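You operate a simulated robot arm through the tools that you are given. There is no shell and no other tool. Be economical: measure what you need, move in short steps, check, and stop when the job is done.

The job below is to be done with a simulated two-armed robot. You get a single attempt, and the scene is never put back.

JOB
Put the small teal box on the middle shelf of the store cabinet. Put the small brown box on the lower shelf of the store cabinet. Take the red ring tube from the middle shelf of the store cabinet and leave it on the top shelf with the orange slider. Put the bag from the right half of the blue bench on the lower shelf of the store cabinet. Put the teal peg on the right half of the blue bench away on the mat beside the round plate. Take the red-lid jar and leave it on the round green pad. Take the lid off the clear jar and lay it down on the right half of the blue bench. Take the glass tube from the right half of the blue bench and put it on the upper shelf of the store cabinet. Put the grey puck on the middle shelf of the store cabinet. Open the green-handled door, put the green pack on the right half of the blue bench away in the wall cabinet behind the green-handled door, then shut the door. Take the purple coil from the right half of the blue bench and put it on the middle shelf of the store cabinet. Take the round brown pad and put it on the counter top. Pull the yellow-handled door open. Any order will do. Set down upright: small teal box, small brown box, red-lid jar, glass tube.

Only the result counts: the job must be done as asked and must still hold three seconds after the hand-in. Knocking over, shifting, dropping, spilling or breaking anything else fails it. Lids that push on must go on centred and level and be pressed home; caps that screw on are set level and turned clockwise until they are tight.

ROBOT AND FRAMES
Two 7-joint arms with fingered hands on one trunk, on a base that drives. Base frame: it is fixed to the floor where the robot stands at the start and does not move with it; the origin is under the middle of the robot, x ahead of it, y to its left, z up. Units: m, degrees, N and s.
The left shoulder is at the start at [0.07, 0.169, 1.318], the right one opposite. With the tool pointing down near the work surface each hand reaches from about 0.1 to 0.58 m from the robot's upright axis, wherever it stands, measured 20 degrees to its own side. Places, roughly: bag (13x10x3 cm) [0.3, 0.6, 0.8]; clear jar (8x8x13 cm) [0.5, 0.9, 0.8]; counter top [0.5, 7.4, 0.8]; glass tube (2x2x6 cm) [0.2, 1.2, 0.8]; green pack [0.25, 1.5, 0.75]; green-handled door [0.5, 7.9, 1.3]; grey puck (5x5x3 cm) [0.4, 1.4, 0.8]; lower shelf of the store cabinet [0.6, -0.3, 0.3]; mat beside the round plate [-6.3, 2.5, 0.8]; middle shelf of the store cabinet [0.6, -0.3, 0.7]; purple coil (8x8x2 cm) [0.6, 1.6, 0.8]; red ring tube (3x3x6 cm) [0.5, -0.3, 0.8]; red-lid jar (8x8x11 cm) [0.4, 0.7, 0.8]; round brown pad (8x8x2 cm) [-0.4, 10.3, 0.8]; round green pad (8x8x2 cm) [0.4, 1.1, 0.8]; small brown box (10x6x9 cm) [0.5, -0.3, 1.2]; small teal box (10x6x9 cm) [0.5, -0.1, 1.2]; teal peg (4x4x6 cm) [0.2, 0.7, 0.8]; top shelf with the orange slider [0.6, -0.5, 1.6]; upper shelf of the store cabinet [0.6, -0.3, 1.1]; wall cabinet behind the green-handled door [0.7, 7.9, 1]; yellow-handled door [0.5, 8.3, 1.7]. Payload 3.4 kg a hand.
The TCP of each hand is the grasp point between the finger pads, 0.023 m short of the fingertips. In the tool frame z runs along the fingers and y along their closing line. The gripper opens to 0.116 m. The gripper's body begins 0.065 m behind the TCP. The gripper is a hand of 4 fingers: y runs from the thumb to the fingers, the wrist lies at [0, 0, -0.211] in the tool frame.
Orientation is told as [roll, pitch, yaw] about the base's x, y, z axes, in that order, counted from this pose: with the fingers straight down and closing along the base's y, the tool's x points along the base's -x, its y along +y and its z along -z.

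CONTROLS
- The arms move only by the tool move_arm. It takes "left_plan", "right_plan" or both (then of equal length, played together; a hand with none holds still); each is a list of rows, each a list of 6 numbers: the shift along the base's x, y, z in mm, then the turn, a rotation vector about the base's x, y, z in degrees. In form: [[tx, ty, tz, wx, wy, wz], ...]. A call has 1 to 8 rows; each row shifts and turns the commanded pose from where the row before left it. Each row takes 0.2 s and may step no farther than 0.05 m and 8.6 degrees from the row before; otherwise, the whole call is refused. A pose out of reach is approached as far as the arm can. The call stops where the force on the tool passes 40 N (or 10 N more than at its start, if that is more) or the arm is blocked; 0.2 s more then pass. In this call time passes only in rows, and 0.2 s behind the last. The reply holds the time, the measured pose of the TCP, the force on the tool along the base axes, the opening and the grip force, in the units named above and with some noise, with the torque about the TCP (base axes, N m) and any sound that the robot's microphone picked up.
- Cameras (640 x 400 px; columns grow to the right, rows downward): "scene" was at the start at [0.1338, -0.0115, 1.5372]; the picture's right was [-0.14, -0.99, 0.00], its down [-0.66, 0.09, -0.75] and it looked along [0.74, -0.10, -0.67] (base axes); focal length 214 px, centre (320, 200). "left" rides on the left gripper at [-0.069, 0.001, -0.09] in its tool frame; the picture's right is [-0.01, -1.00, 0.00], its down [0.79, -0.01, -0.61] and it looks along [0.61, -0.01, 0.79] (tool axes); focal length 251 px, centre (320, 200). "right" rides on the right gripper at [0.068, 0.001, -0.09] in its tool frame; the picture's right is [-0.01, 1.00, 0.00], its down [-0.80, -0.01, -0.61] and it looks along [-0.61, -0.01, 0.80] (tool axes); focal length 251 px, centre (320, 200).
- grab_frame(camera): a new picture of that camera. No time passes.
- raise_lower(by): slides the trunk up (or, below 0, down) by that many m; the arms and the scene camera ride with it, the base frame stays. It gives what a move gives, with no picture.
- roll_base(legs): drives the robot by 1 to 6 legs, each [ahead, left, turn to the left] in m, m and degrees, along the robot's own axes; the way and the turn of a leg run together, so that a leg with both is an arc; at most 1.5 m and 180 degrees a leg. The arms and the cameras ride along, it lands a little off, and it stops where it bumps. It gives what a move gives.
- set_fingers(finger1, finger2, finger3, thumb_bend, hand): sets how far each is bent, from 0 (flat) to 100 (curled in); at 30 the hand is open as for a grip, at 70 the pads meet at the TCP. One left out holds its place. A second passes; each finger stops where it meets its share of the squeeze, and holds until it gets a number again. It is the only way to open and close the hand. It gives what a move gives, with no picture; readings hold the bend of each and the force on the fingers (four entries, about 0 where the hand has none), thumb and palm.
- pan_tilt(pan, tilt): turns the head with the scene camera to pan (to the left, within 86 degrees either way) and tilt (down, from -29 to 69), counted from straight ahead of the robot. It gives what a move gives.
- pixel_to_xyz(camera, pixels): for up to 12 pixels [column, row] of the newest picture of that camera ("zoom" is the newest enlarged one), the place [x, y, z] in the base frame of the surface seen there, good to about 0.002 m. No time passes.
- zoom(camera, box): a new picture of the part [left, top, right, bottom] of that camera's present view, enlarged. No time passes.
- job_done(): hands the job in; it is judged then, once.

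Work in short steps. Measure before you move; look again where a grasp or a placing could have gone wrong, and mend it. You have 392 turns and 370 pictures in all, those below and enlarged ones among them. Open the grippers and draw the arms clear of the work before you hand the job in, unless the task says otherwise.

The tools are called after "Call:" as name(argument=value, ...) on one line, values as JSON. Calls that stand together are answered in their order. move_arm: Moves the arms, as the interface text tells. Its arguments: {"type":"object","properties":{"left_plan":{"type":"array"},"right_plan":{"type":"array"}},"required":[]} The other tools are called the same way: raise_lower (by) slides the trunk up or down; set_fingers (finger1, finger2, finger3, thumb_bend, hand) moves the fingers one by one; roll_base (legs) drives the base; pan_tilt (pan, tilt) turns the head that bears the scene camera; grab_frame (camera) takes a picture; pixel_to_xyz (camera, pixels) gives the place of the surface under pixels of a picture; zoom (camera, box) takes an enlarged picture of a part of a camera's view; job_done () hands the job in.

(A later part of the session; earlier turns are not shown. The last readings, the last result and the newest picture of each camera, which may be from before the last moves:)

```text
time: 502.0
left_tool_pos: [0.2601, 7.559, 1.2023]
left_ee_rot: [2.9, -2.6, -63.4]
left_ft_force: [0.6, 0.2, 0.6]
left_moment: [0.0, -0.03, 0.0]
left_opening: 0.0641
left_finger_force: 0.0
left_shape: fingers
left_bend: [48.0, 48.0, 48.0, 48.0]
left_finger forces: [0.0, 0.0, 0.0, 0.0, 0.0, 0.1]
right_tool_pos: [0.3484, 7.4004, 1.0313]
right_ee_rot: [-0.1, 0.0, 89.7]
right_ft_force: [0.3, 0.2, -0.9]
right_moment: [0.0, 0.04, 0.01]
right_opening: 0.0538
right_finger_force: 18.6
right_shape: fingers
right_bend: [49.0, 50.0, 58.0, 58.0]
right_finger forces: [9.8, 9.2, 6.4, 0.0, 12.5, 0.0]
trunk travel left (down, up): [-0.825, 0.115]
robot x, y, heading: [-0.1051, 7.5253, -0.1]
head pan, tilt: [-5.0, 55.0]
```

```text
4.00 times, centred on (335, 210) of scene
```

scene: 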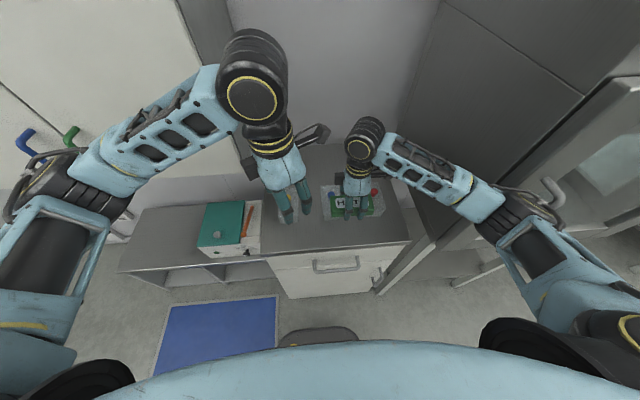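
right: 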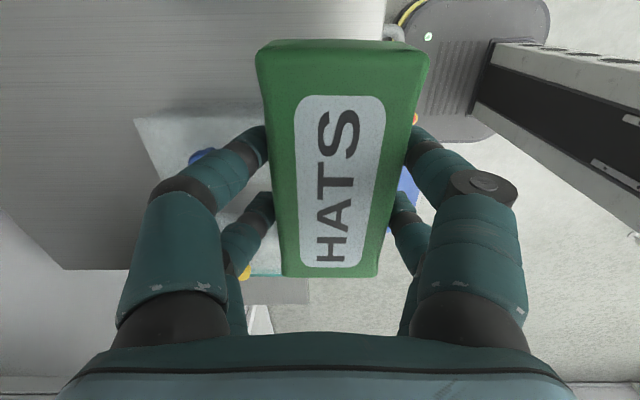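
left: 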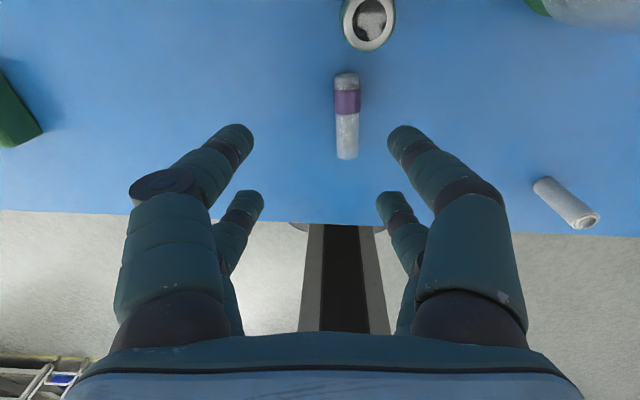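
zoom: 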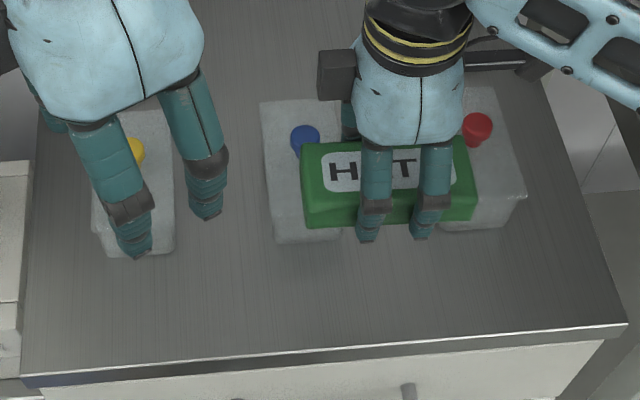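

Container fronts are at x≈0.39 and the counter edge at 0.29, so set the pack at x≈0.325. Lower to TCP z≈0.881.

Call:
move_arm(right_plan=[[-22, 0, -20, 0, 0, 0], [0, 0, -45, 0, 0, 0], [0, 0, -45, 0, 0, 0], [0, 0, -35, 0, 0, 0], [0, 0, -4, 0, 0, 0]])

Call:
move_arm(right_plan=[[0, 0, -2, 0, 0, 0]])

Call:
zoom(camera="scene", box=[255, 160, 415, 260])

```text
time: 503.2
left_tool_pos: [0.2599, 7.5589, 1.2018]
left_ee_rot: [2.9, -2.7, -63.4]
left_ft_force: [0.2, 0.5, -0.5]
left_moment: [0.01, 0.0, 0.0]
left_opening: 0.0642
left_finger_force: 0.1
left_shape: fingers
left_bend: [48.0, 48.0, 48.0, 48.0]
left_finger forces: [0.0, 0.0, 0.0, 0.0, 0.0, 0.0]
right_tool_pos: [0.3269, 7.3996, 0.8832]
right_ee_rot: [-0.1, 0.0, 89.7]
right_ft_force: [0.2, -0.2, -0.1]
right_moment: [-0.02, 0.0, 0.0]
right_opening: 0.0534
right_finger_force: 18.7
right_shape: fingers
right_bend: [49.0, 50.0, 58.0, 58.0]
right_finger forces: [9.6, 9.1, 6.6, 0.0, 12.3, 0.1]
trunk travel left (down, up): [-0.825, 0.115]
robot x, y, heading: [-0.101, 7.526, -0.1]
head pan, tilt: [-5.0, 55.0]
```

```text
time: 503.6
left_tool_pos: [0.2608, 7.5594, 1.2028]
left_ee_rot: [2.9, -2.6, -63.4]
left_ft_force: [0.6, 0.9, 0.4]
left_moment: [0.02, 0.04, -0.02]
left_opening: 0.0641
left_finger_force: 0.1
left_shape: fingers
left_bend: [48.0, 48.0, 48.0, 48.0]
left_finger forces: [0.1, 0.0, 0.1, 0.0, 0.1, 0.0]
right_tool_pos: [0.3265, 7.3998, 0.8797]
right_ee_rot: [0.0, 0.0, 89.7]
right_ft_force: [0.3, -0.5, -1.6]
right_moment: [-0.01, -0.01, 0.0]
right_opening: 0.0535
right_finger_force: 19.2
right_shape: fingers
right_bend: [49.0, 50.0, 58.0, 58.0]
right_finger forces: [9.5, 9.2, 6.4, 0.0, 12.3, 0.0]
trunk travel left (down, up): [-0.825, 0.115]
robot x, y, heading: [-0.1053, 7.5252, -0.1]
head pan, tilt: [-5.0, 55.0]
```

```text
4.00 times, centred on (335, 210) of scene
```

zoom: 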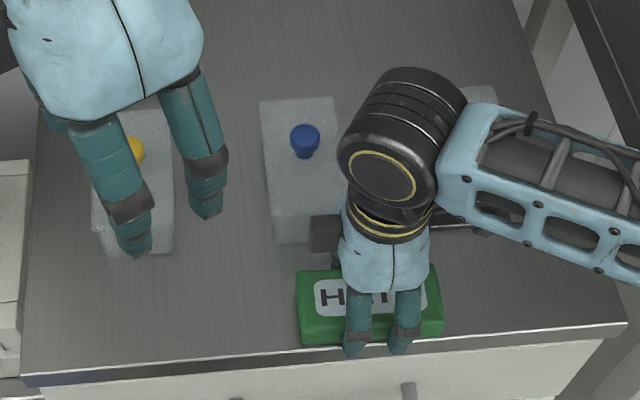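

Lower to contact and release (robot-side digits wide, far side slightly), then rise.

Call:
move_arm(right_plan=[[3, 0, -2, 0, 0, 0]])

Call:
set_fingers(hand="right", finger1=38, finger2=38, finger3=54, thumb_bend=54)

Call:
move_arm(right_plan=[[-3, 0, 30, 0, 0, 0], [0, 0, 45, 0, 0, 0], [0, 0, 45, 0, 0, 0], [0, 0, 45, 0, 0, 0], [0, 0, 45, 0, 0, 0]])

Call:
zoom(camera="scene", box=[255, 160, 415, 260])

```text
time: 504.0
left_tool_pos: [0.26, 7.5584, 1.202]
left_ee_rot: [2.8, -2.6, -63.5]
left_ft_force: [-0.1, -0.1, -0.1]
left_moment: [0.01, -0.01, 0.0]
left_opening: 0.064
left_finger_force: 0.2
left_shape: fingers
left_bend: [48.0, 48.0, 48.0, 48.0]
left_finger forces: [0.0, 0.1, 0.0, 0.0, 0.0, 0.1]
right_tool_pos: [0.3303, 7.4004, 0.8785]
right_ee_rot: [-0.1, 0.0, 89.7]
right_ft_force: [0.6, 0.3, 0.2]
right_moment: [0.01, -0.03, -0.03]
right_opening: 0.0536
right_finger_force: 19.4
right_shape: fingers
right_bend: [49.0, 50.0, 58.0, 58.0]
right_finger forces: [9.7, 9.1, 6.3, 0.0, 13.1, 0.0]
trunk travel left (down, up): [-0.825, 0.115]
robot x, y, heading: [-0.1034, 7.5258, -0.3]
head pan, tilt: [-5.0, 55.0]
```

```text
time: 505.0
left_tool_pos: [0.2597, 7.5591, 1.2017]
left_ee_rot: [2.9, -2.7, -63.4]
left_ft_force: [-0.4, -1.1, 0.2]
left_moment: [0.02, -0.01, -0.02]
left_opening: 0.0641
left_finger_force: 0.0
left_shape: fingers
left_bend: [48.0, 48.0, 48.0, 48.0]
left_finger forces: [0.1, 0.1, 0.0, 0.0, 0.0, 0.0]
right_tool_pos: [0.3288, 7.4, 0.8786]
right_ee_rot: [-0.1, 0.0, 89.6]
right_ft_force: [-0.9, 0.9, 3.5]
right_moment: [0.05, -0.1, 0.01]
right_opening: 0.0693
right_finger_force: 1.6
right_shape: fingers
right_bend: [38.0, 38.0, 54.0, 54.0]
right_finger forces: [0.0, 0.1, 1.6, 0.0, 1.8, 0.0]
trunk travel left (down, up): [-0.825, 0.115]
robot x, y, heading: [-0.1059, 7.5283, -0.4]
head pan, tilt: [-5.0, 55.0]
```

```text
time: 506.2
left_tool_pos: [0.2599, 7.5601, 1.2013]
left_ee_rot: [2.9, -2.6, -63.4]
left_ft_force: [-0.1, 0.1, 1.1]
left_moment: [0.0, 0.03, 0.0]
left_opening: 0.0643
left_finger_force: 0.0
left_shape: fingers
left_bend: [48.0, 48.0, 48.0, 48.0]
left_finger forces: [0.1, 0.1, 0.0, 0.0, 0.0, 0.1]
right_tool_pos: [0.3261, 7.3996, 1.0891]
right_ee_rot: [-0.1, -0.1, 89.6]
right_ft_force: [-0.4, -0.1, 0.5]
right_moment: [0.0, 0.01, 0.04]
right_opening: 0.0698
right_finger_force: 0.0
right_shape: fingers
right_bend: [38.0, 38.0, 54.0, 54.0]
right_finger forces: [0.1, 0.0, 0.0, 0.1, 0.0, 0.0]
trunk travel left (down, up): [-0.825, 0.115]
robot x, y, heading: [-0.1019, 7.5239, 0.2]
head pan, tilt: [-5.0, 55.0]
```

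```text
4.00 times, centred on (335, 210) of scene
```

zoom: 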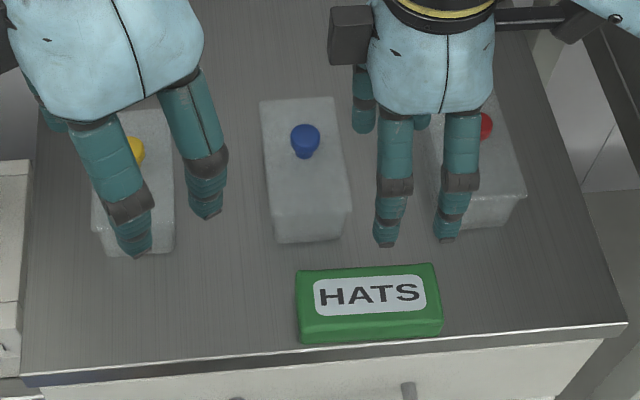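

Pack parked. Now prepare for the green door: back off, move left to y≈8.17, and turn the right hand to yaw 0 / pitch -90.

Call:
roll_base(legs=[[-0.4, 0, 0], [0, 0.65, 0]])

Call:
move_arm(right_plan=[[0, 0, 0, 0, 0, -8.2], [0, 0, 0, 0, 0, -8.2], [0, 0, 0, 0, 0, -8.2], [0, 0, 0, 0, 0, -8.2], [0, 0, 0, 0, 0, -8.2], [0, 0, 0, 0, 0, -8.2], [0, 0, 0, 0, 0, -8.2], [0, 0, 0, 0, 0, -8.2]])

Call:
move_arm(right_plan=[[0, 0, 0, 0, 0, -8.2], [0, 0, 0, 0, 0, -8.2], [0, 0, 0, 0, 0, -7.6], [5, 0, 5, 0, -8.2, 0], [5, 0, 5, 0, -8.2, 0], [5, 0, 5, 0, -8.2, 0], [5, 0, 5, 0, -8.2, 0], [5, 0, 5, 0, -8.2, 0]])

Call:
move_arm(right_plan=[[5, 0, 5, 0, -8.2, 0], [5, 0, 5, 0, -8.2, 0], [5, 0, 5, 0, -8.2, 0], [0, 0, 5, 0, -8.2, 0], [0, 0, 5, 0, -8.2, 0], [0, 0, 5, 0, -8, 0]])

Call:
set_fingers(hand="right", finger1=46, finger2=46, finger3=46, thumb_bend=46)

Call:
pan_tilt(pan=0, tilt=20)

Call:
grab_frame(camera="scene")

Call:
grab_frame(camera="right")

```text
time: 511.9
left_tool_pos: [-0.1412, 8.2078, 1.203]
left_ee_rot: [2.9, -2.6, -63.1]
left_ft_force: [0.3, -0.5, 1.0]
left_moment: [0.01, 0.03, -0.02]
left_opening: 0.0639
left_finger_force: 0.1
left_shape: fingers
left_bend: [48.0, 48.0, 48.0, 48.0]
left_finger forces: [0.0, 0.0, 0.0, 0.1, 0.0, 0.0]
right_tool_pos: [-0.074, 8.0487, 1.0878]
right_ee_rot: [-0.1, 0.0, 89.9]
right_ft_force: [-0.1, 1.3, -0.1]
right_moment: [-0.02, -0.02, 0.02]
right_opening: 0.0696
right_finger_force: 0.1
right_shape: fingers
right_bend: [38.0, 38.0, 54.0, 54.0]
right_finger forces: [0.0, 0.1, 0.1, 0.0, 0.1, 0.1]
trunk travel left (down, up): [-0.825, 0.115]
robot x, y, heading: [-0.5052, 8.1732, 0.3]
head pan, tilt: [-5.0, 55.0]
```

```text
time: 513.7
left_tool_pos: [-0.1412, 8.2077, 1.2003]
left_ee_rot: [2.8, -2.6, -63.2]
left_ft_force: [-0.1, 0.4, 0.8]
left_moment: [-0.02, 0.02, -0.02]
left_opening: 0.0642
left_finger_force: 0.1
left_shape: fingers
left_bend: [48.0, 48.0, 48.0, 48.0]
left_finger forces: [0.0, 0.0, 0.1, 0.1, 0.0, 0.0]
right_tool_pos: [-0.0749, 8.0493, 1.0876]
right_ee_rot: [-0.1, 0.0, 24.3]
right_ft_force: [-0.3, -0.4, 0.7]
right_moment: [0.0, 0.01, 0.01]
right_opening: 0.0696
right_finger_force: 0.0
right_shape: fingers
right_bend: [38.0, 38.0, 54.0, 54.0]
right_finger forces: [0.1, 0.0, 0.1, 0.0, 0.1, 0.0]
trunk travel left (down, up): [-0.825, 0.115]
robot x, y, heading: [-0.5036, 8.1721, 0.1]
head pan, tilt: [-5.0, 55.0]
```

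```text
time: 515.5
left_tool_pos: [-0.1411, 8.2081, 1.2022]
left_ee_rot: [2.8, -2.6, -63.1]
left_ft_force: [-0.3, -0.5, 0.3]
left_moment: [-0.01, -0.01, -0.03]
left_opening: 0.0643
left_finger_force: 0.1
left_shape: fingers
left_bend: [48.0, 48.0, 48.0, 48.0]
left_finger forces: [0.0, 0.0, 0.0, 0.0, 0.1, 0.0]
right_tool_pos: [-0.0495, 8.0502, 1.1136]
right_ee_rot: [-0.3, -41.1, 0.4]
right_ft_force: [0.0, 0.1, 0.0]
right_moment: [0.01, 0.0, -0.05]
right_opening: 0.0698
right_finger_force: 0.1
right_shape: fingers
right_bend: [38.0, 38.0, 54.0, 54.0]
right_finger forces: [0.1, 0.0, 0.0, 0.0, 0.1, 0.0]
trunk travel left (down, up): [-0.825, 0.115]
robot x, y, heading: [-0.5042, 8.1731, -0.4]
head pan, tilt: [-5.0, 55.0]
```

```text
time: 516.9
left_tool_pos: [-0.1422, 8.2074, 1.2013]
left_ee_rot: [3.0, -2.6, -63.3]
left_ft_force: [0.6, 1.1, 0.4]
left_moment: [0.01, 0.01, 0.0]
left_opening: 0.0644
left_finger_force: 0.0
left_shape: fingers
left_bend: [48.0, 48.0, 48.0, 48.0]
left_finger forces: [0.0, 0.0, 0.1, 0.0, 0.0, 0.0]
right_tool_pos: [-0.0346, 8.0491, 1.1427]
right_ee_rot: [-102.6, -89.7, 102.6]
right_ft_force: [0.5, -0.1, 0.4]
right_moment: [-0.04, -0.02, 0.05]
right_opening: 0.0696
right_finger_force: 0.0
right_shape: fingers
right_bend: [38.0, 38.0, 54.0, 54.0]
right_finger forces: [0.0, 0.0, 0.0, 0.0, 0.1, 0.0]
trunk travel left (down, up): [-0.825, 0.115]
robot x, y, heading: [-0.5034, 8.1723, 0.1]
head pan, tilt: [-5.0, 55.0]
```

```text
time: 517.9
left_tool_pos: [-0.1414, 8.2075, 1.2005]
left_ee_rot: [2.9, -2.7, -63.1]
left_ft_force: [-0.5, -0.1, 0.3]
left_moment: [0.03, 0.0, -0.03]
left_opening: 0.0641
left_finger_force: 0.0
left_shape: fingers
left_bend: [48.0, 48.0, 48.0, 48.0]
left_finger forces: [0.1, 0.0, 0.0, 0.0, 0.0, 0.1]
right_tool_pos: [-0.0352, 8.049, 1.1431]
right_ee_rot: [-88.6, -89.6, 88.6]
right_ft_force: [0.6, 0.5, 0.2]
right_moment: [0.01, -0.02, 0.01]
right_opening: 0.0703
right_finger_force: 0.1
right_shape: fingers
right_bend: [46.0, 46.0, 46.0, 46.0]
right_finger forces: [0.0, 0.1, 0.1, 0.0, 0.1, 0.0]
trunk travel left (down, up): [-0.825, 0.115]
robot x, y, heading: [-0.5067, 8.1749, -0.1]
head pan, tilt: [-5.0, 55.0]
```

```text
time: 518.9
left_tool_pos: [-0.1409, 8.2087, 1.2021]
left_ee_rot: [2.8, -2.6, -63.2]
left_ft_force: [0.4, 0.0, -0.2]
left_moment: [0.0, -0.01, -0.01]
left_opening: 0.0641
left_finger_force: 0.1
left_shape: fingers
left_bend: [48.0, 48.0, 48.0, 48.0]
left_finger forces: [0.1, 0.0, 0.0, 0.1, 0.0, 0.0]
right_tool_pos: [-0.0348, 8.0502, 1.1432]
right_ee_rot: [-87.8, -89.8, 87.7]
right_ft_force: [-0.3, -0.1, -0.4]
right_moment: [-0.01, 0.01, 0.01]
right_opening: 0.0701
right_finger_force: 0.0
right_shape: fingers
right_bend: [46.0, 46.0, 46.0, 46.0]
right_finger forces: [0.0, 0.0, 0.0, 0.0, 0.1, 0.1]
trunk travel left (down, up): [-0.825, 0.115]
robot x, y, heading: [-0.5073, 8.1708, 0.1]
head pan, tilt: [0.0, 20.0]
```

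```text
164 pictures are left
```

scene: 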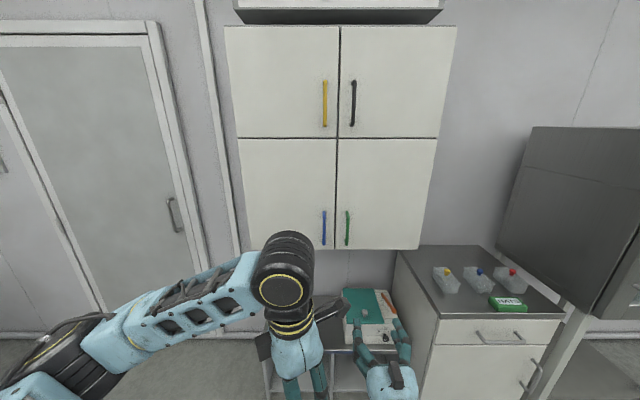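

```text
163 pictures are left
```

right: 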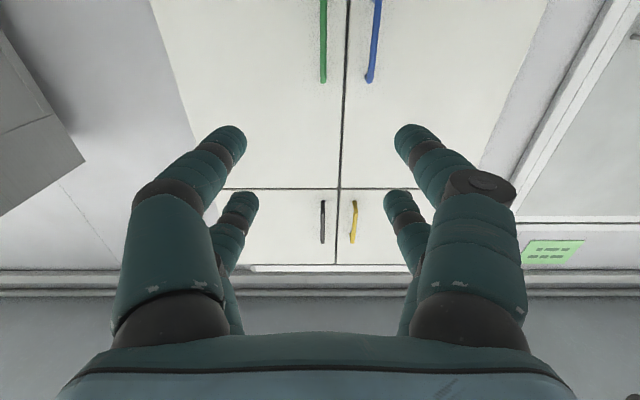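

Excellent view. Measure the handles and door edges.

Call:
pixel_to_xyz(camera="scene", pixels=[[347, 213], [347, 228], [347, 243], [325, 84], [325, 103], [325, 124], [337, 180], [420, 245], [436, 142], [230, 30], [250, 247], [325, 138]])

Call:
pixel_to_xyz(camera="right", pixels=[[323, 40], [323, 75], [323, 10], [369, 60], [345, 40]])

```text
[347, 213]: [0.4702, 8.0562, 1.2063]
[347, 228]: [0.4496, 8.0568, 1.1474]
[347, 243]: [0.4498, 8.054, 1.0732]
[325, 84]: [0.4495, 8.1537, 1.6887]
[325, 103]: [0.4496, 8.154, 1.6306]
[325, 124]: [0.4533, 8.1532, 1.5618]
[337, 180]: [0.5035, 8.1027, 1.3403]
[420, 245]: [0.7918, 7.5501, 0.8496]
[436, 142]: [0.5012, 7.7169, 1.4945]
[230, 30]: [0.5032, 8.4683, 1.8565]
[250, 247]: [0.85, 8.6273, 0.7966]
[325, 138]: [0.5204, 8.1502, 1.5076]
```

```text
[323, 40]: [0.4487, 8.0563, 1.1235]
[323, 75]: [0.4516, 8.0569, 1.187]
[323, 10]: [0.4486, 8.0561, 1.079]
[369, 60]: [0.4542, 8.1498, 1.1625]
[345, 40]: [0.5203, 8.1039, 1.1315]
```

Handle bar ≈(0.455,8.056), z 1.07–1.21. Drive forward 0.37, then reach to the bar.

Call:
roll_base(legs=[[0.37, 0.005, 0]])

Call:
grab_frame(camera="right")

```text
time: 521.3
left_tool_pos: [0.231, 8.2132, 1.2027]
left_ee_rot: [3.1, -2.6, -63.4]
left_ft_force: [-0.4, 0.9, 0.3]
left_moment: [0.01, 0.01, 0.0]
left_opening: 0.0643
left_finger_force: 0.2
left_shape: fingers
left_bend: [48.0, 48.0, 48.0, 48.0]
left_finger forces: [0.1, 0.0, 0.0, 0.0, 0.1, 0.0]
right_tool_pos: [0.3379, 8.0537, 1.1432]
right_ee_rot: [-98.1, -89.8, 97.9]
right_ft_force: [-0.2, -0.1, -0.5]
right_moment: [0.01, 0.02, -0.01]
right_opening: 0.0705
right_finger_force: 0.0
right_shape: fingers
right_bend: [46.0, 46.0, 46.0, 46.0]
right_finger forces: [0.1, 0.1, 0.1, 0.0, 0.0, 0.1]
trunk travel left (down, up): [-0.825, 0.115]
robot x, y, heading: [-0.135, 8.1774, -0.2]
head pan, tilt: [0.0, 20.0]
```

```text
162 pictures are left
```

right: 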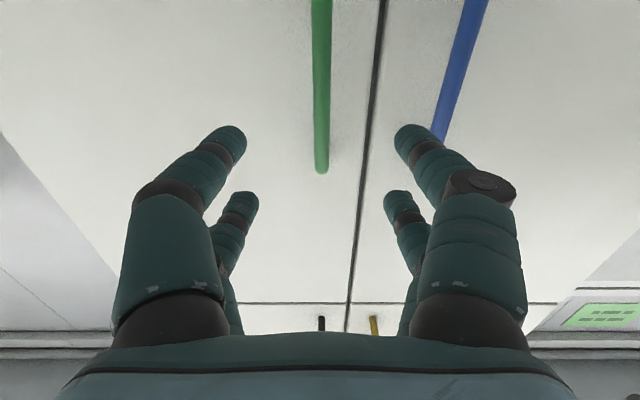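

The bar is centred. Advance 113 mm and grip.

Call:
move_arm(right_plan=[[40, 1, 0, 0, 0, 0], [40, 1, 0, 0, 0, 0], [33, 0, 0, 0, 0, 0]])

Call:
set_fingers(hand="right", finger1=75, finger2=75, finger3=75, thumb_bend=75)

Call:
grab_frame(camera="right")

```text
time: 522.1
left_tool_pos: [0.233, 8.2122, 1.2009]
left_ee_rot: [2.8, -2.6, -63.2]
left_ft_force: [0.5, -0.1, -0.3]
left_moment: [0.01, 0.04, 0.01]
left_opening: 0.0639
left_finger_force: 0.1
left_shape: fingers
left_bend: [48.0, 48.0, 48.0, 48.0]
left_finger forces: [0.0, 0.0, 0.1, 0.0, 0.0, 0.1]
right_tool_pos: [0.4535, 8.0544, 1.1428]
right_ee_rot: [-77.2, -89.7, 77.2]
right_ft_force: [0.9, 0.2, 0.7]
right_moment: [-0.01, 0.02, -0.01]
right_opening: 0.0703
right_finger_force: 0.0
right_shape: fingers
right_bend: [46.0, 46.0, 46.0, 46.0]
right_finger forces: [0.1, 0.1, 0.0, 0.0, 0.0, 0.0]
trunk travel left (down, up): [-0.825, 0.115]
robot x, y, heading: [-0.1309, 8.1792, 0.1]
head pan, tilt: [0.0, 20.0]
```

```text
time: 523.1
left_tool_pos: [0.2331, 8.2133, 1.2023]
left_ee_rot: [2.9, -2.6, -63.3]
left_ft_force: [0.2, 0.4, -0.1]
left_moment: [0.01, 0.0, 0.01]
left_opening: 0.0639
left_finger_force: 0.0
left_shape: fingers
left_bend: [48.0, 48.0, 48.0, 48.0]
left_finger forces: [0.1, 0.0, 0.0, 0.0, 0.0, 0.0]
right_tool_pos: [0.4521, 8.055, 1.1431]
right_ee_rot: [-88.6, -89.7, 88.4]
right_ft_force: [1.6, -0.6, 3.3]
right_moment: [-0.01, -0.03, -0.03]
right_opening: 0.0
right_finger_force: 8.6
right_shape: fingers
right_bend: [73.0, 73.0, 73.0, 72.0]
right_finger forces: [4.7, 4.5, 4.3, 0.0, 4.4, 0.1]
trunk travel left (down, up): [-0.825, 0.115]
robot x, y, heading: [-0.1319, 8.1737, 0.2]
head pan, tilt: [0.0, 20.0]
```

```text
161 pictures are left
```

right: 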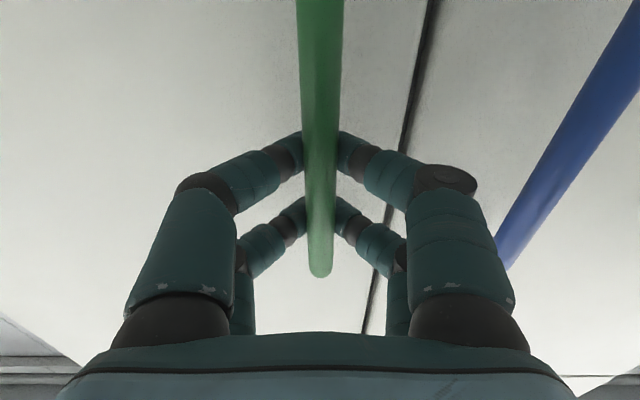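

The digits are hooked round the bar. Pull the door by driving back along its arc.

Call:
roll_base(legs=[[-0.09, -0.012, 0], [-0.08, -0.034, 0]])

Call:
grab_frame(camera="scene")

```text
time: 524.9
left_tool_pos: [0.0772, 8.1626, 1.2019]
left_ee_rot: [3.0, -2.2, -63.5]
left_ft_force: [-0.2, -1.0, -0.3]
left_moment: [0.03, -0.03, -0.02]
left_opening: 0.0644
left_finger_force: 0.1
left_shape: fingers
left_bend: [48.0, 48.0, 48.0, 48.0]
left_finger forces: [0.1, 0.0, 0.0, 0.0, 0.1, 0.1]
right_tool_pos: [0.2991, 7.9971, 1.1417]
right_ee_rot: [-74.3, -89.8, 72.9]
right_ft_force: [13.1, -17.4, -11.2]
right_moment: [0.07, -0.02, 0.19]
right_opening: 0.0018
right_finger_force: 11.8
right_shape: fingers
right_bend: [75.0, 75.0, 68.0, 66.0]
right_finger forces: [0.5, 0.5, 7.6, 0.1, 14.8, 0.0]
trunk travel left (down, up): [-0.825, 0.115]
robot x, y, heading: [-0.2895, 8.1343, -0.2]
head pan, tilt: [0.0, 20.0]
stopped in leg 2: the force on the tool passed its limit at 42 N (the readings are from after the stop); the commanded pose is now the measured one
```

```text
160 pictures are left
```

scene: 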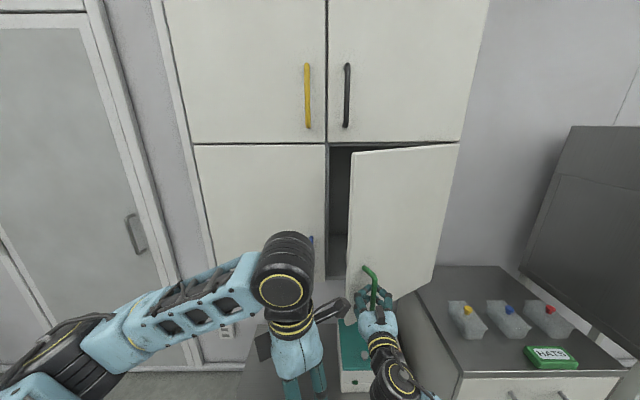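

Door is ~27° open. Release the bar, back off, step to the left of the door's free edge, and measure it.

Call:
set_fingers(hand="right", finger1=40, finger2=40, finger3=40, thumb_bend=40)

Call:
roll_base(legs=[[-0.1, 0, 0], [0, 0.12, 0]])

Call:
grab_frame(camera="scene")

Call:
grab_frame(camera="right")

```text
time: 525.9
left_tool_pos: [0.075, 8.1727, 1.2008]
left_ee_rot: [2.9, -2.8, -63.3]
left_ft_force: [-0.3, 0.2, 0.7]
left_moment: [-0.01, 0.0, -0.01]
left_opening: 0.0642
left_finger_force: 0.2
left_shape: fingers
left_bend: [48.0, 48.0, 48.0, 48.0]
left_finger forces: [0.1, 0.0, 0.0, 0.0, 0.0, 0.1]
right_tool_pos: [0.2971, 8.01, 1.1453]
right_ee_rot: [-109.5, -89.4, 108.5]
right_ft_force: [-0.5, -0.8, 0.8]
right_moment: [0.03, 0.01, 0.0]
right_opening: 0.0872
right_finger_force: 0.0
right_shape: fingers
right_bend: [40.0, 40.0, 40.0, 40.0]
right_finger forces: [0.0, 0.0, 0.1, 0.0, 0.0, 0.0]
trunk travel left (down, up): [-0.825, 0.115]
robot x, y, heading: [-0.2906, 8.1331, -0.2]
head pan, tilt: [0.0, 20.0]
```

```text
time: 527.9
left_tool_pos: [-0.0251, 8.2905, 1.2028]
left_ee_rot: [3.0, -2.6, -63.4]
left_ft_force: [-0.3, 0.0, 0.1]
left_moment: [0.01, -0.01, 0.01]
left_opening: 0.0642
left_finger_force: 0.1
left_shape: fingers
left_bend: [48.0, 48.0, 48.0, 48.0]
left_finger forces: [0.1, 0.0, 0.1, 0.0, 0.0, 0.0]
right_tool_pos: [0.1958, 8.126, 1.1443]
right_ee_rot: [-120.8, -89.5, 119.6]
right_ft_force: [-0.4, -0.4, -0.6]
right_moment: [-0.02, -0.01, 0.0]
right_opening: 0.0875
right_finger_force: 0.0
right_shape: fingers
right_bend: [40.0, 40.0, 40.0, 40.0]
right_finger forces: [0.0, 0.0, 0.1, 0.1, 0.0, 0.1]
trunk travel left (down, up): [-0.825, 0.115]
robot x, y, heading: [-0.3857, 8.2579, -0.3]
head pan, tilt: [0.0, 20.0]
```

```text
159 pictures are left
```

scene: 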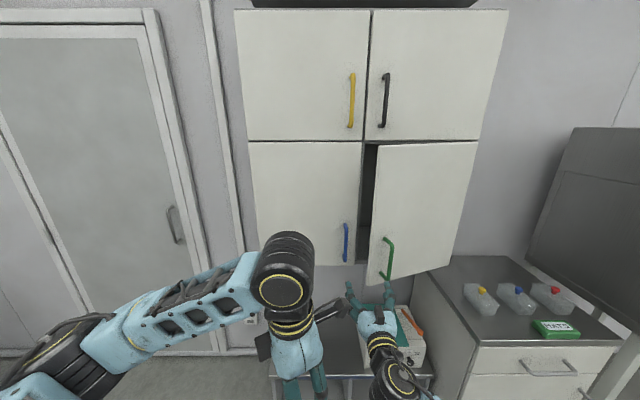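

```text
158 pictures are left
```

right: 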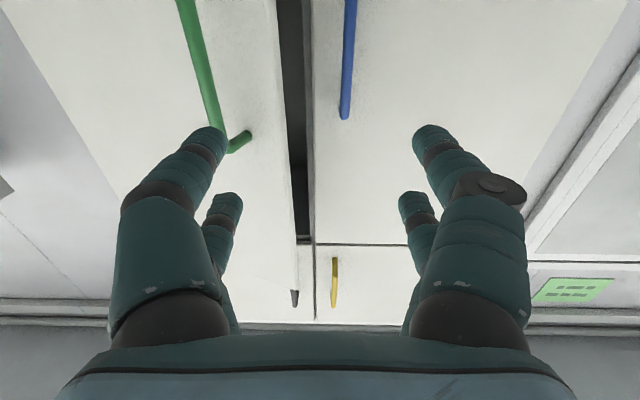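

Measure the free edge.

Call:
pixel_to_xyz(camera="scene", pixels=[[381, 160], [372, 268], [400, 200], [470, 150], [366, 200], [387, 250]])

Call:
pixel_to_xyz(camera="right", pixels=[[270, 60], [278, 100], [290, 60], [200, 60], [347, 60]])

```text
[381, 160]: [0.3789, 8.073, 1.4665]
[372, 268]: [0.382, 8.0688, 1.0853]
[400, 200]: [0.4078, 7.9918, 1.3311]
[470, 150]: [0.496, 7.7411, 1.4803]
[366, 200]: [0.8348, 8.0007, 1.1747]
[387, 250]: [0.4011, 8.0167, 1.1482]
```

```text
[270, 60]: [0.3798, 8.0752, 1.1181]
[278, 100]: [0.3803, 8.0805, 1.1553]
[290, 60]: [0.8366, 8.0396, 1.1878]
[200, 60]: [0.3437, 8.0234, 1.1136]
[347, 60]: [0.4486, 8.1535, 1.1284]
```

Door ≈18° open, bar now at ≈(0.348,8.025). Re-grip it with the robot turned 18° and swing the whole robot about the hinge. Turn and shift first.

Call:
roll_base(legs=[[0, 0, 18.3], [-0.069, -0.33, 0]])

Call:
grab_frame(camera="right")

Call:
grab_frame(camera="scene")

```text
time: 531.1
left_tool_pos: [-0.0166, 8.0718, 1.2014]
left_ee_rot: [2.9, -2.7, -45.0]
left_ft_force: [-0.5, 0.6, 0.3]
left_moment: [0.01, 0.0, 0.05]
left_opening: 0.0641
left_finger_force: 0.2
left_shape: fingers
left_bend: [48.0, 48.0, 48.0, 48.0]
left_finger forces: [0.0, 0.1, 0.0, 0.0, 0.0, 0.1]
right_tool_pos: [0.2452, 7.9869, 1.1446]
right_ee_rot: [-108.5, -89.4, 125.8]
right_ft_force: [0.4, 0.1, 0.7]
right_moment: [-0.04, -0.02, 0.0]
right_opening: 0.0874
right_finger_force: 0.0
right_shape: fingers
right_bend: [40.0, 40.0, 40.0, 40.0]
right_finger forces: [0.0, 0.0, 0.0, 0.0, 0.1, 0.0]
trunk travel left (down, up): [-0.825, 0.115]
robot x, y, heading: [-0.3505, 7.9241, 18.2]
head pan, tilt: [0.0, 20.0]
```

```text
157 pictures are left
```

right: 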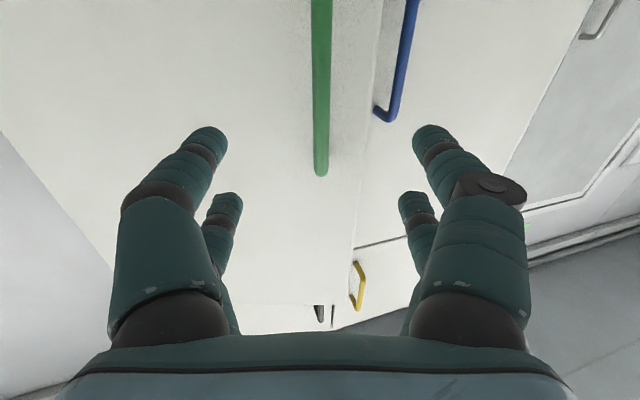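

```text
156 pictures are left
```

scene: 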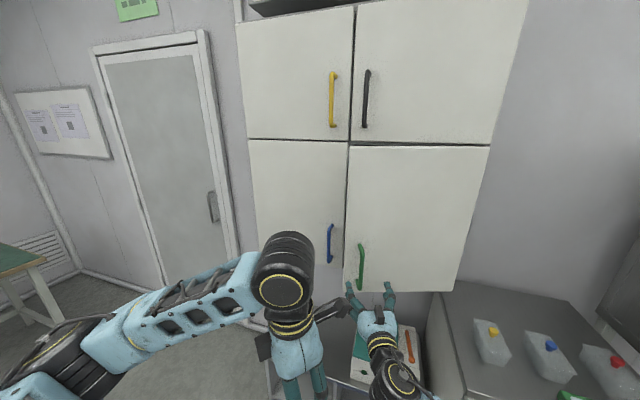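

The bar is centred again at the same distance. Advance 0.113 with the base, grip, and swing 60° about the hinge.

Call:
roll_base(legs=[[0.112, 0, 0]])

Call:
set_fingers(hand="right", finger1=74, finger2=74, finger3=74, thumb_bend=74)

Call:
roll_base(legs=[[-0.164, -0.22, 20]])

Call:
grab_frame(camera="right")

Call:
grab_frame(camera="scene")

```text
time: 532.3
left_tool_pos: [0.0889, 8.1051, 1.2027]
left_ee_rot: [2.9, -2.7, -45.2]
left_ft_force: [0.0, -0.7, 0.3]
left_moment: [0.03, -0.04, -0.01]
left_opening: 0.0639
left_finger_force: 0.1
left_shape: fingers
left_bend: [48.0, 48.0, 48.0, 48.0]
left_finger forces: [0.1, 0.0, 0.1, 0.0, 0.0, 0.0]
right_tool_pos: [0.3501, 8.018, 1.1447]
right_ee_rot: [-119.5, -89.4, 136.7]
right_ft_force: [-0.2, 0.2, 0.3]
right_moment: [0.0, -0.01, 0.03]
right_opening: 0.0876
right_finger_force: 0.0
right_shape: fingers
right_bend: [40.0, 40.0, 40.0, 40.0]
right_finger forces: [0.0, 0.1, 0.0, 0.0, 0.0, 0.0]
trunk travel left (down, up): [-0.825, 0.115]
robot x, y, heading: [-0.2404, 7.956, 18.2]
head pan, tilt: [0.0, 20.0]
```

```text
time: 533.3
left_tool_pos: [0.0898, 8.1052, 1.202]
left_ee_rot: [3.0, -2.6, -45.1]
left_ft_force: [0.2, -0.1, 0.3]
left_moment: [0.01, 0.0, 0.02]
left_opening: 0.0643
left_finger_force: 0.1
left_shape: fingers
left_bend: [48.0, 48.0, 48.0, 48.0]
left_finger forces: [0.0, 0.1, 0.1, 0.0, 0.0, 0.0]
right_tool_pos: [0.3511, 8.0196, 1.1464]
right_ee_rot: [-114.7, -89.5, 131.9]
right_ft_force: [-0.6, -0.5, 0.6]
right_moment: [0.01, 0.01, 0.01]
right_opening: 0.0
right_finger_force: 0.0
right_shape: fingers
right_bend: [72.0, 72.0, 72.0, 72.0]
right_finger forces: [0.1, 0.0, 0.0, 0.0, 0.0, 0.0]
trunk travel left (down, up): [-0.825, 0.115]
robot x, y, heading: [-0.2477, 7.957, 18.2]
head pan, tilt: [0.0, 20.0]
```

```text
time: 535.3
left_tool_pos: [-0.0193, 7.943, 1.2012]
left_ee_rot: [2.7, -2.7, -25.2]
left_ft_force: [-0.9, 0.1, 1.0]
left_moment: [-0.01, 0.03, -0.01]
left_opening: 0.064
left_finger_force: 0.1
left_shape: fingers
left_bend: [48.0, 48.0, 48.0, 48.0]
left_finger forces: [0.0, 0.0, 0.0, 0.0, 0.1, 0.0]
right_tool_pos: [0.2547, 7.9516, 1.1447]
right_ee_rot: [-106.7, -89.3, 143.7]
right_ft_force: [-0.3, 0.6, -0.8]
right_moment: [-0.01, 0.03, 0.01]
right_opening: 0.0002
right_finger_force: 0.1
right_shape: fingers
right_bend: [72.0, 73.0, 73.0, 72.0]
right_finger forces: [0.0, 0.1, 0.1, 0.1, 0.1, 0.0]
trunk travel left (down, up): [-0.825, 0.115]
robot x, y, heading: [-0.2856, 7.689, 38.3]
head pan, tilt: [0.0, 20.0]
```

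```text
155 pictures are left
```

right: 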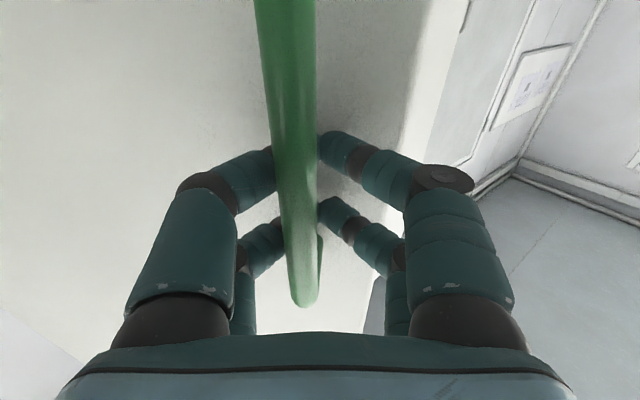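

```text
154 pictures are left
```

scene: 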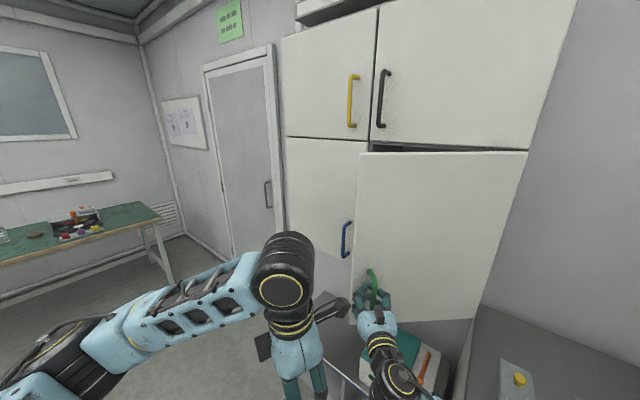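

It works (≈38°). Swing 20° more.

Call:
roll_base(legs=[[-0.164, -0.22, 20]])

Call:
grab_frame(camera="right")

Call:
grab_frame(camera="scene")

```text
time: 537.2
left_tool_pos: [-0.0693, 7.748, 1.2019]
left_ee_rot: [3.0, -2.6, -5.4]
left_ft_force: [-0.4, -1.1, 0.4]
left_moment: [-0.02, -0.02, -0.03]
left_opening: 0.0642
left_finger_force: 0.1
left_shape: fingers
left_bend: [48.0, 48.0, 48.0, 48.0]
left_finger forces: [0.2, 0.0, 0.1, 0.1, 0.0, 0.1]
right_tool_pos: [0.1865, 7.8513, 1.1446]
right_ee_rot: [-107.2, -89.4, 164.1]
right_ft_force: [0.5, 0.5, -0.5]
right_moment: [-0.01, 0.0, 0.02]
right_opening: 0.0
right_finger_force: 0.0
right_shape: fingers
right_bend: [72.0, 73.0, 73.0, 72.0]
right_finger forces: [0.0, 0.0, 0.0, 0.1, 0.1, 0.0]
trunk travel left (down, up): [-0.825, 0.115]
robot x, y, heading: [-0.2355, 7.4219, 58.0]
head pan, tilt: [0.0, 20.0]
```

```text
153 pictures are left
```

right: 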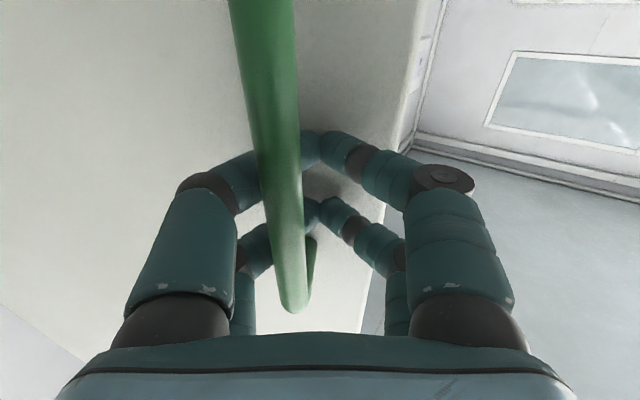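

```text
152 pictures are left
```

scene: 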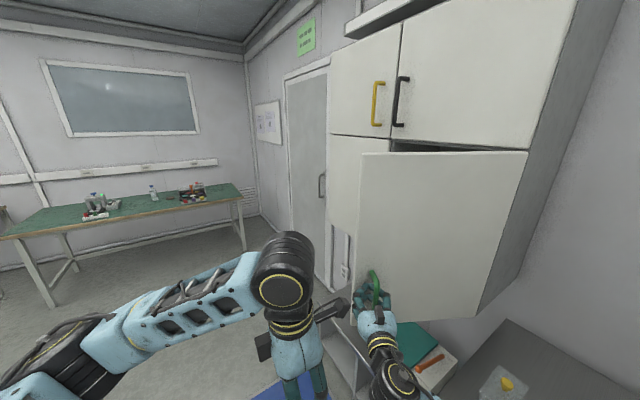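

Door is ~55° open. Release, back off clear, square up, and come back on the inner side to push it wider.

Call:
set_fingers(hand="right", finger1=40, finger2=40, finger3=40, thumb_bend=40)

Call:
roll_base(legs=[[-0.14, 0, 0], [0, 0.5, 0], [0, 0, -58], [0, 0.62, 0]])

Call:
set_fingers(hand="right", finger1=72, finger2=72, finger3=72, thumb_bend=72)

Call:
pan_tilt(pan=-10, tilt=20)

Call:
grab_frame(camera="scene")

```text
time: 538.2
left_tool_pos: [-0.0691, 7.7488, 1.2021]
left_ee_rot: [2.9, -2.6, -5.4]
left_ft_force: [0.0, -0.1, -0.3]
left_moment: [0.02, 0.03, -0.01]
left_opening: 0.0642
left_finger_force: 0.1
left_shape: fingers
left_bend: [48.0, 48.0, 48.0, 48.0]
left_finger forces: [0.0, 0.1, 0.1, 0.0, 0.0, 0.1]
right_tool_pos: [0.1866, 7.8476, 1.1457]
right_ee_rot: [-111.8, -89.4, 168.8]
right_ft_force: [-0.2, 0.1, -0.4]
right_moment: [0.05, -0.04, 0.0]
right_opening: 0.0876
right_finger_force: 0.1
right_shape: fingers
right_bend: [40.0, 40.0, 40.0, 40.0]
right_finger forces: [0.1, 0.0, 0.0, 0.0, 0.0, 0.1]
trunk travel left (down, up): [-0.825, 0.115]
robot x, y, heading: [-0.2317, 7.4226, 57.7]
head pan, tilt: [0.0, 20.0]
```

```text
time: 547.8
left_tool_pos: [-0.3597, 8.2212, 1.2024]
left_ee_rot: [2.9, -2.6, -63.8]
left_ft_force: [0.0, -1.0, -0.2]
left_moment: [0.01, 0.0, 0.01]
left_opening: 0.0641
left_finger_force: 0.0
left_shape: fingers
left_bend: [48.0, 48.0, 48.0, 48.0]
left_finger forces: [0.1, 0.0, 0.1, 0.0, 0.0, 0.0]
right_tool_pos: [-0.1403, 8.0576, 1.1441]
right_ee_rot: [-114.9, -89.4, 113.4]
right_ft_force: [0.2, -0.1, 0.9]
right_moment: [0.0, -0.05, 0.0]
right_opening: 0.0873
right_finger_force: 0.0
right_shape: fingers
right_bend: [40.0, 40.0, 40.0, 40.0]
right_finger forces: [0.0, 0.0, 0.0, 0.0, 0.0, 0.1]
trunk travel left (down, up): [-0.825, 0.115]
robot x, y, heading: [-0.7191, 8.1899, -0.7]
head pan, tilt: [0.0, 20.0]
```

```text
time: 548.8
left_tool_pos: [-0.3596, 8.2229, 1.2019]
left_ee_rot: [2.9, -2.6, -63.8]
left_ft_force: [0.7, 0.6, 0.1]
left_moment: [-0.03, -0.01, -0.02]
left_opening: 0.0644
left_finger_force: 0.1
left_shape: fingers
left_bend: [48.0, 48.0, 48.0, 48.0]
left_finger forces: [0.0, 0.0, 0.0, 0.0, 0.0, 0.0]
right_tool_pos: [-0.1389, 8.0578, 1.1451]
right_ee_rot: [-113.7, -89.4, 112.2]
right_ft_force: [-0.3, -0.5, 0.5]
right_moment: [0.01, -0.03, 0.02]
right_opening: 0.0
right_finger_force: 0.0
right_shape: fingers
right_bend: [71.0, 71.0, 71.0, 71.0]
right_finger forces: [0.0, 0.1, 0.0, 0.0, 0.1, 0.1]
trunk travel left (down, up): [-0.825, 0.115]
robot x, y, heading: [-0.7232, 8.1918, -0.6]
head pan, tilt: [0.0, 20.0]
```

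```text
time: 549.5
left_tool_pos: [-0.3596, 8.2233, 1.2015]
left_ee_rot: [2.9, -2.6, -63.9]
left_ft_force: [-0.2, -0.7, 0.6]
left_moment: [-0.02, 0.01, 0.01]
left_opening: 0.0641
left_finger_force: 0.1
left_shape: fingers
left_bend: [48.0, 48.0, 48.0, 48.0]
left_finger forces: [0.1, 0.0, 0.0, 0.0, 0.1, 0.0]
right_tool_pos: [-0.1402, 8.0573, 1.1449]
right_ee_rot: [-113.4, -89.3, 112.1]
right_ft_force: [0.0, 0.7, 0.0]
right_moment: [0.02, -0.01, 0.01]
right_opening: 0.0
right_finger_force: 0.1
right_shape: fingers
right_bend: [71.0, 71.0, 71.0, 71.0]
right_finger forces: [0.1, 0.0, 0.0, 0.1, 0.1, 0.0]
trunk travel left (down, up): [-0.825, 0.115]
robot x, y, heading: [-0.723, 8.1906, -0.9]
head pan, tilt: [-10.0, 20.0]
```

```text
151 pictures are left
```

scene: 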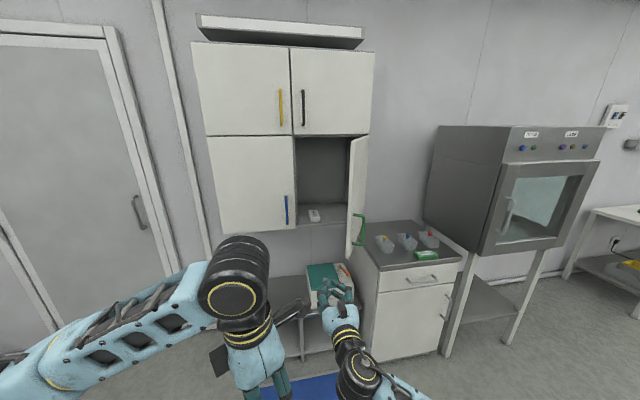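

The compartment is visible with a small white item at (313,215). Measure inside and the door's edge.

Call:
pixel_to_xyz(camera="scene", pixels=[[313, 212], [309, 217], [318, 217], [335, 215], [330, 222], [303, 222], [353, 150], [349, 245], [340, 205], [300, 205], [345, 190], [320, 140]])

Call:
zoom(camera="scene", box=[270, 120, 390, 260])

```text
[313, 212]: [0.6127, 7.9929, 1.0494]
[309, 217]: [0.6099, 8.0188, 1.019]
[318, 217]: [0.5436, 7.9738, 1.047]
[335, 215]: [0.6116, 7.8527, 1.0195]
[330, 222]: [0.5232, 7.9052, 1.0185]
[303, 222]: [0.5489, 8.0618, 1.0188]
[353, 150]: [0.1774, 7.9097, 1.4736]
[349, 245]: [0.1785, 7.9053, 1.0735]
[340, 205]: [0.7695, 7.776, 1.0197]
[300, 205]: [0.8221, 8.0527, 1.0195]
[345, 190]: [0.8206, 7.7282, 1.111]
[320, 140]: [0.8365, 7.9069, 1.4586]
```

```text
2.86 times, centred on (330, 190) of scene
```

zoom: 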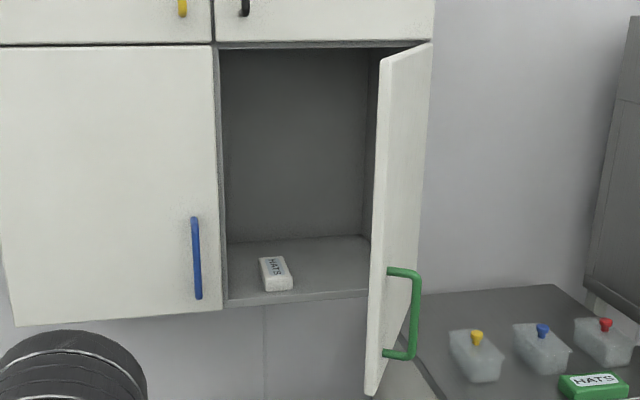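

Door at 58°. Drive forward so the closed fist is inside the door's arc, then strafe right to push it open.

Call:
roll_base(legs=[[0.44, 0.02, 0.8], [0, -0.25, 0]])

Call:
grab_frame(camera="scene")

```text
time: 553.6
left_tool_pos: [0.0897, 7.9995, 1.2016]
left_ee_rot: [2.9, -2.7, -62.8]
left_ft_force: [0.6, 0.4, -0.6]
left_moment: [0.0, 0.0, -0.03]
left_opening: 0.0643
left_finger_force: 0.1
left_shape: fingers
left_bend: [48.0, 48.0, 48.0, 48.0]
left_finger forces: [0.0, 0.1, 0.0, 0.0, 0.1, 0.1]
right_tool_pos: [0.3123, 7.8374, 1.145]
right_ee_rot: [-109.9, -89.3, 109.5]
right_ft_force: [0.5, -1.0, 0.4]
right_moment: [0.01, 0.01, 0.0]
right_opening: 0.0
right_finger_force: 0.2
right_shape: fingers
right_bend: [71.0, 71.0, 71.0, 71.0]
right_finger forces: [0.0, 0.0, 0.0, 0.0, 0.1, 0.0]
trunk travel left (down, up): [-0.825, 0.115]
robot x, y, heading: [-0.2737, 7.9585, 0.5]
head pan, tilt: [-10.0, 20.0]
```

```text
149 pictures are left
```

scene: 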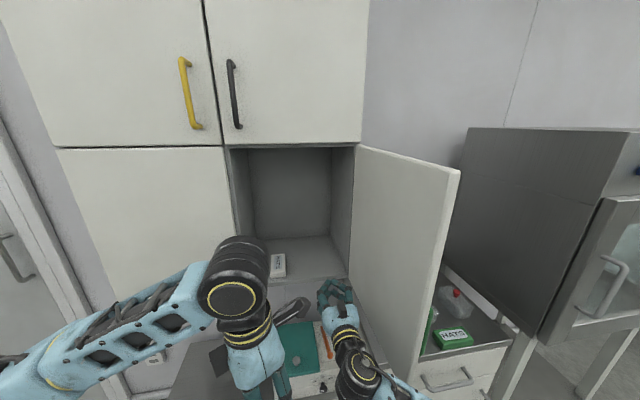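

Good, nearly 90°. Push 0.12 more.

Call:
roll_base(legs=[[0, -0.13, 0]])

Call:
grab_frame(camera="scene")

Call:
pixel_to_xyz(camera="scene", pixels=[[400, 180], [455, 180], [420, 330], [370, 160]])

```text
time: 554.9
left_tool_pos: [0.0901, 7.8858, 1.2028]
left_ee_rot: [2.9, -2.6, -62.7]
left_ft_force: [0.0, -0.9, 0.5]
left_moment: [0.0, 0.0, -0.01]
left_opening: 0.0641
left_finger_force: 0.1
left_shape: fingers
left_bend: [48.0, 48.0, 48.0, 48.0]
left_finger forces: [0.0, 0.0, 0.0, 0.0, 0.0, 0.0]
right_tool_pos: [0.3109, 7.733, 1.1436]
right_ee_rot: [-138.5, -89.6, 139.4]
right_ft_force: [0.8, 6.7, 0.3]
right_moment: [0.0, 0.01, -0.1]
right_opening: 0.0
right_finger_force: 3.0
right_shape: fingers
right_bend: [71.0, 71.0, 71.0, 71.0]
right_finger forces: [0.1, 0.1, 3.2, 0.1, 3.1, 0.0]
trunk travel left (down, up): [-0.825, 0.115]
robot x, y, heading: [-0.2703, 7.8447, 0.2]
head pan, tilt: [-10.0, 20.0]
stopped in leg 1: the force on the tool passed its limit at 56 N (the readings are from after the stop); the commanded pose is now the measured one
```

```text
148 pictures are left
```

scene: 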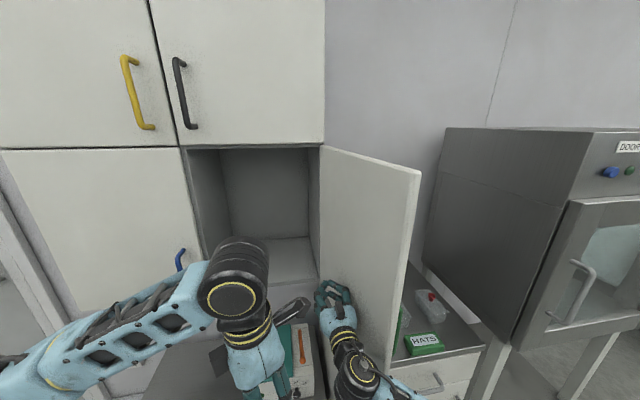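

```text
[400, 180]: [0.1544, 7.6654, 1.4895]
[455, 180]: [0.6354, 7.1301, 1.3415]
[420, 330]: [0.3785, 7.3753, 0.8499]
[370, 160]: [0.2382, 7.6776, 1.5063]
```

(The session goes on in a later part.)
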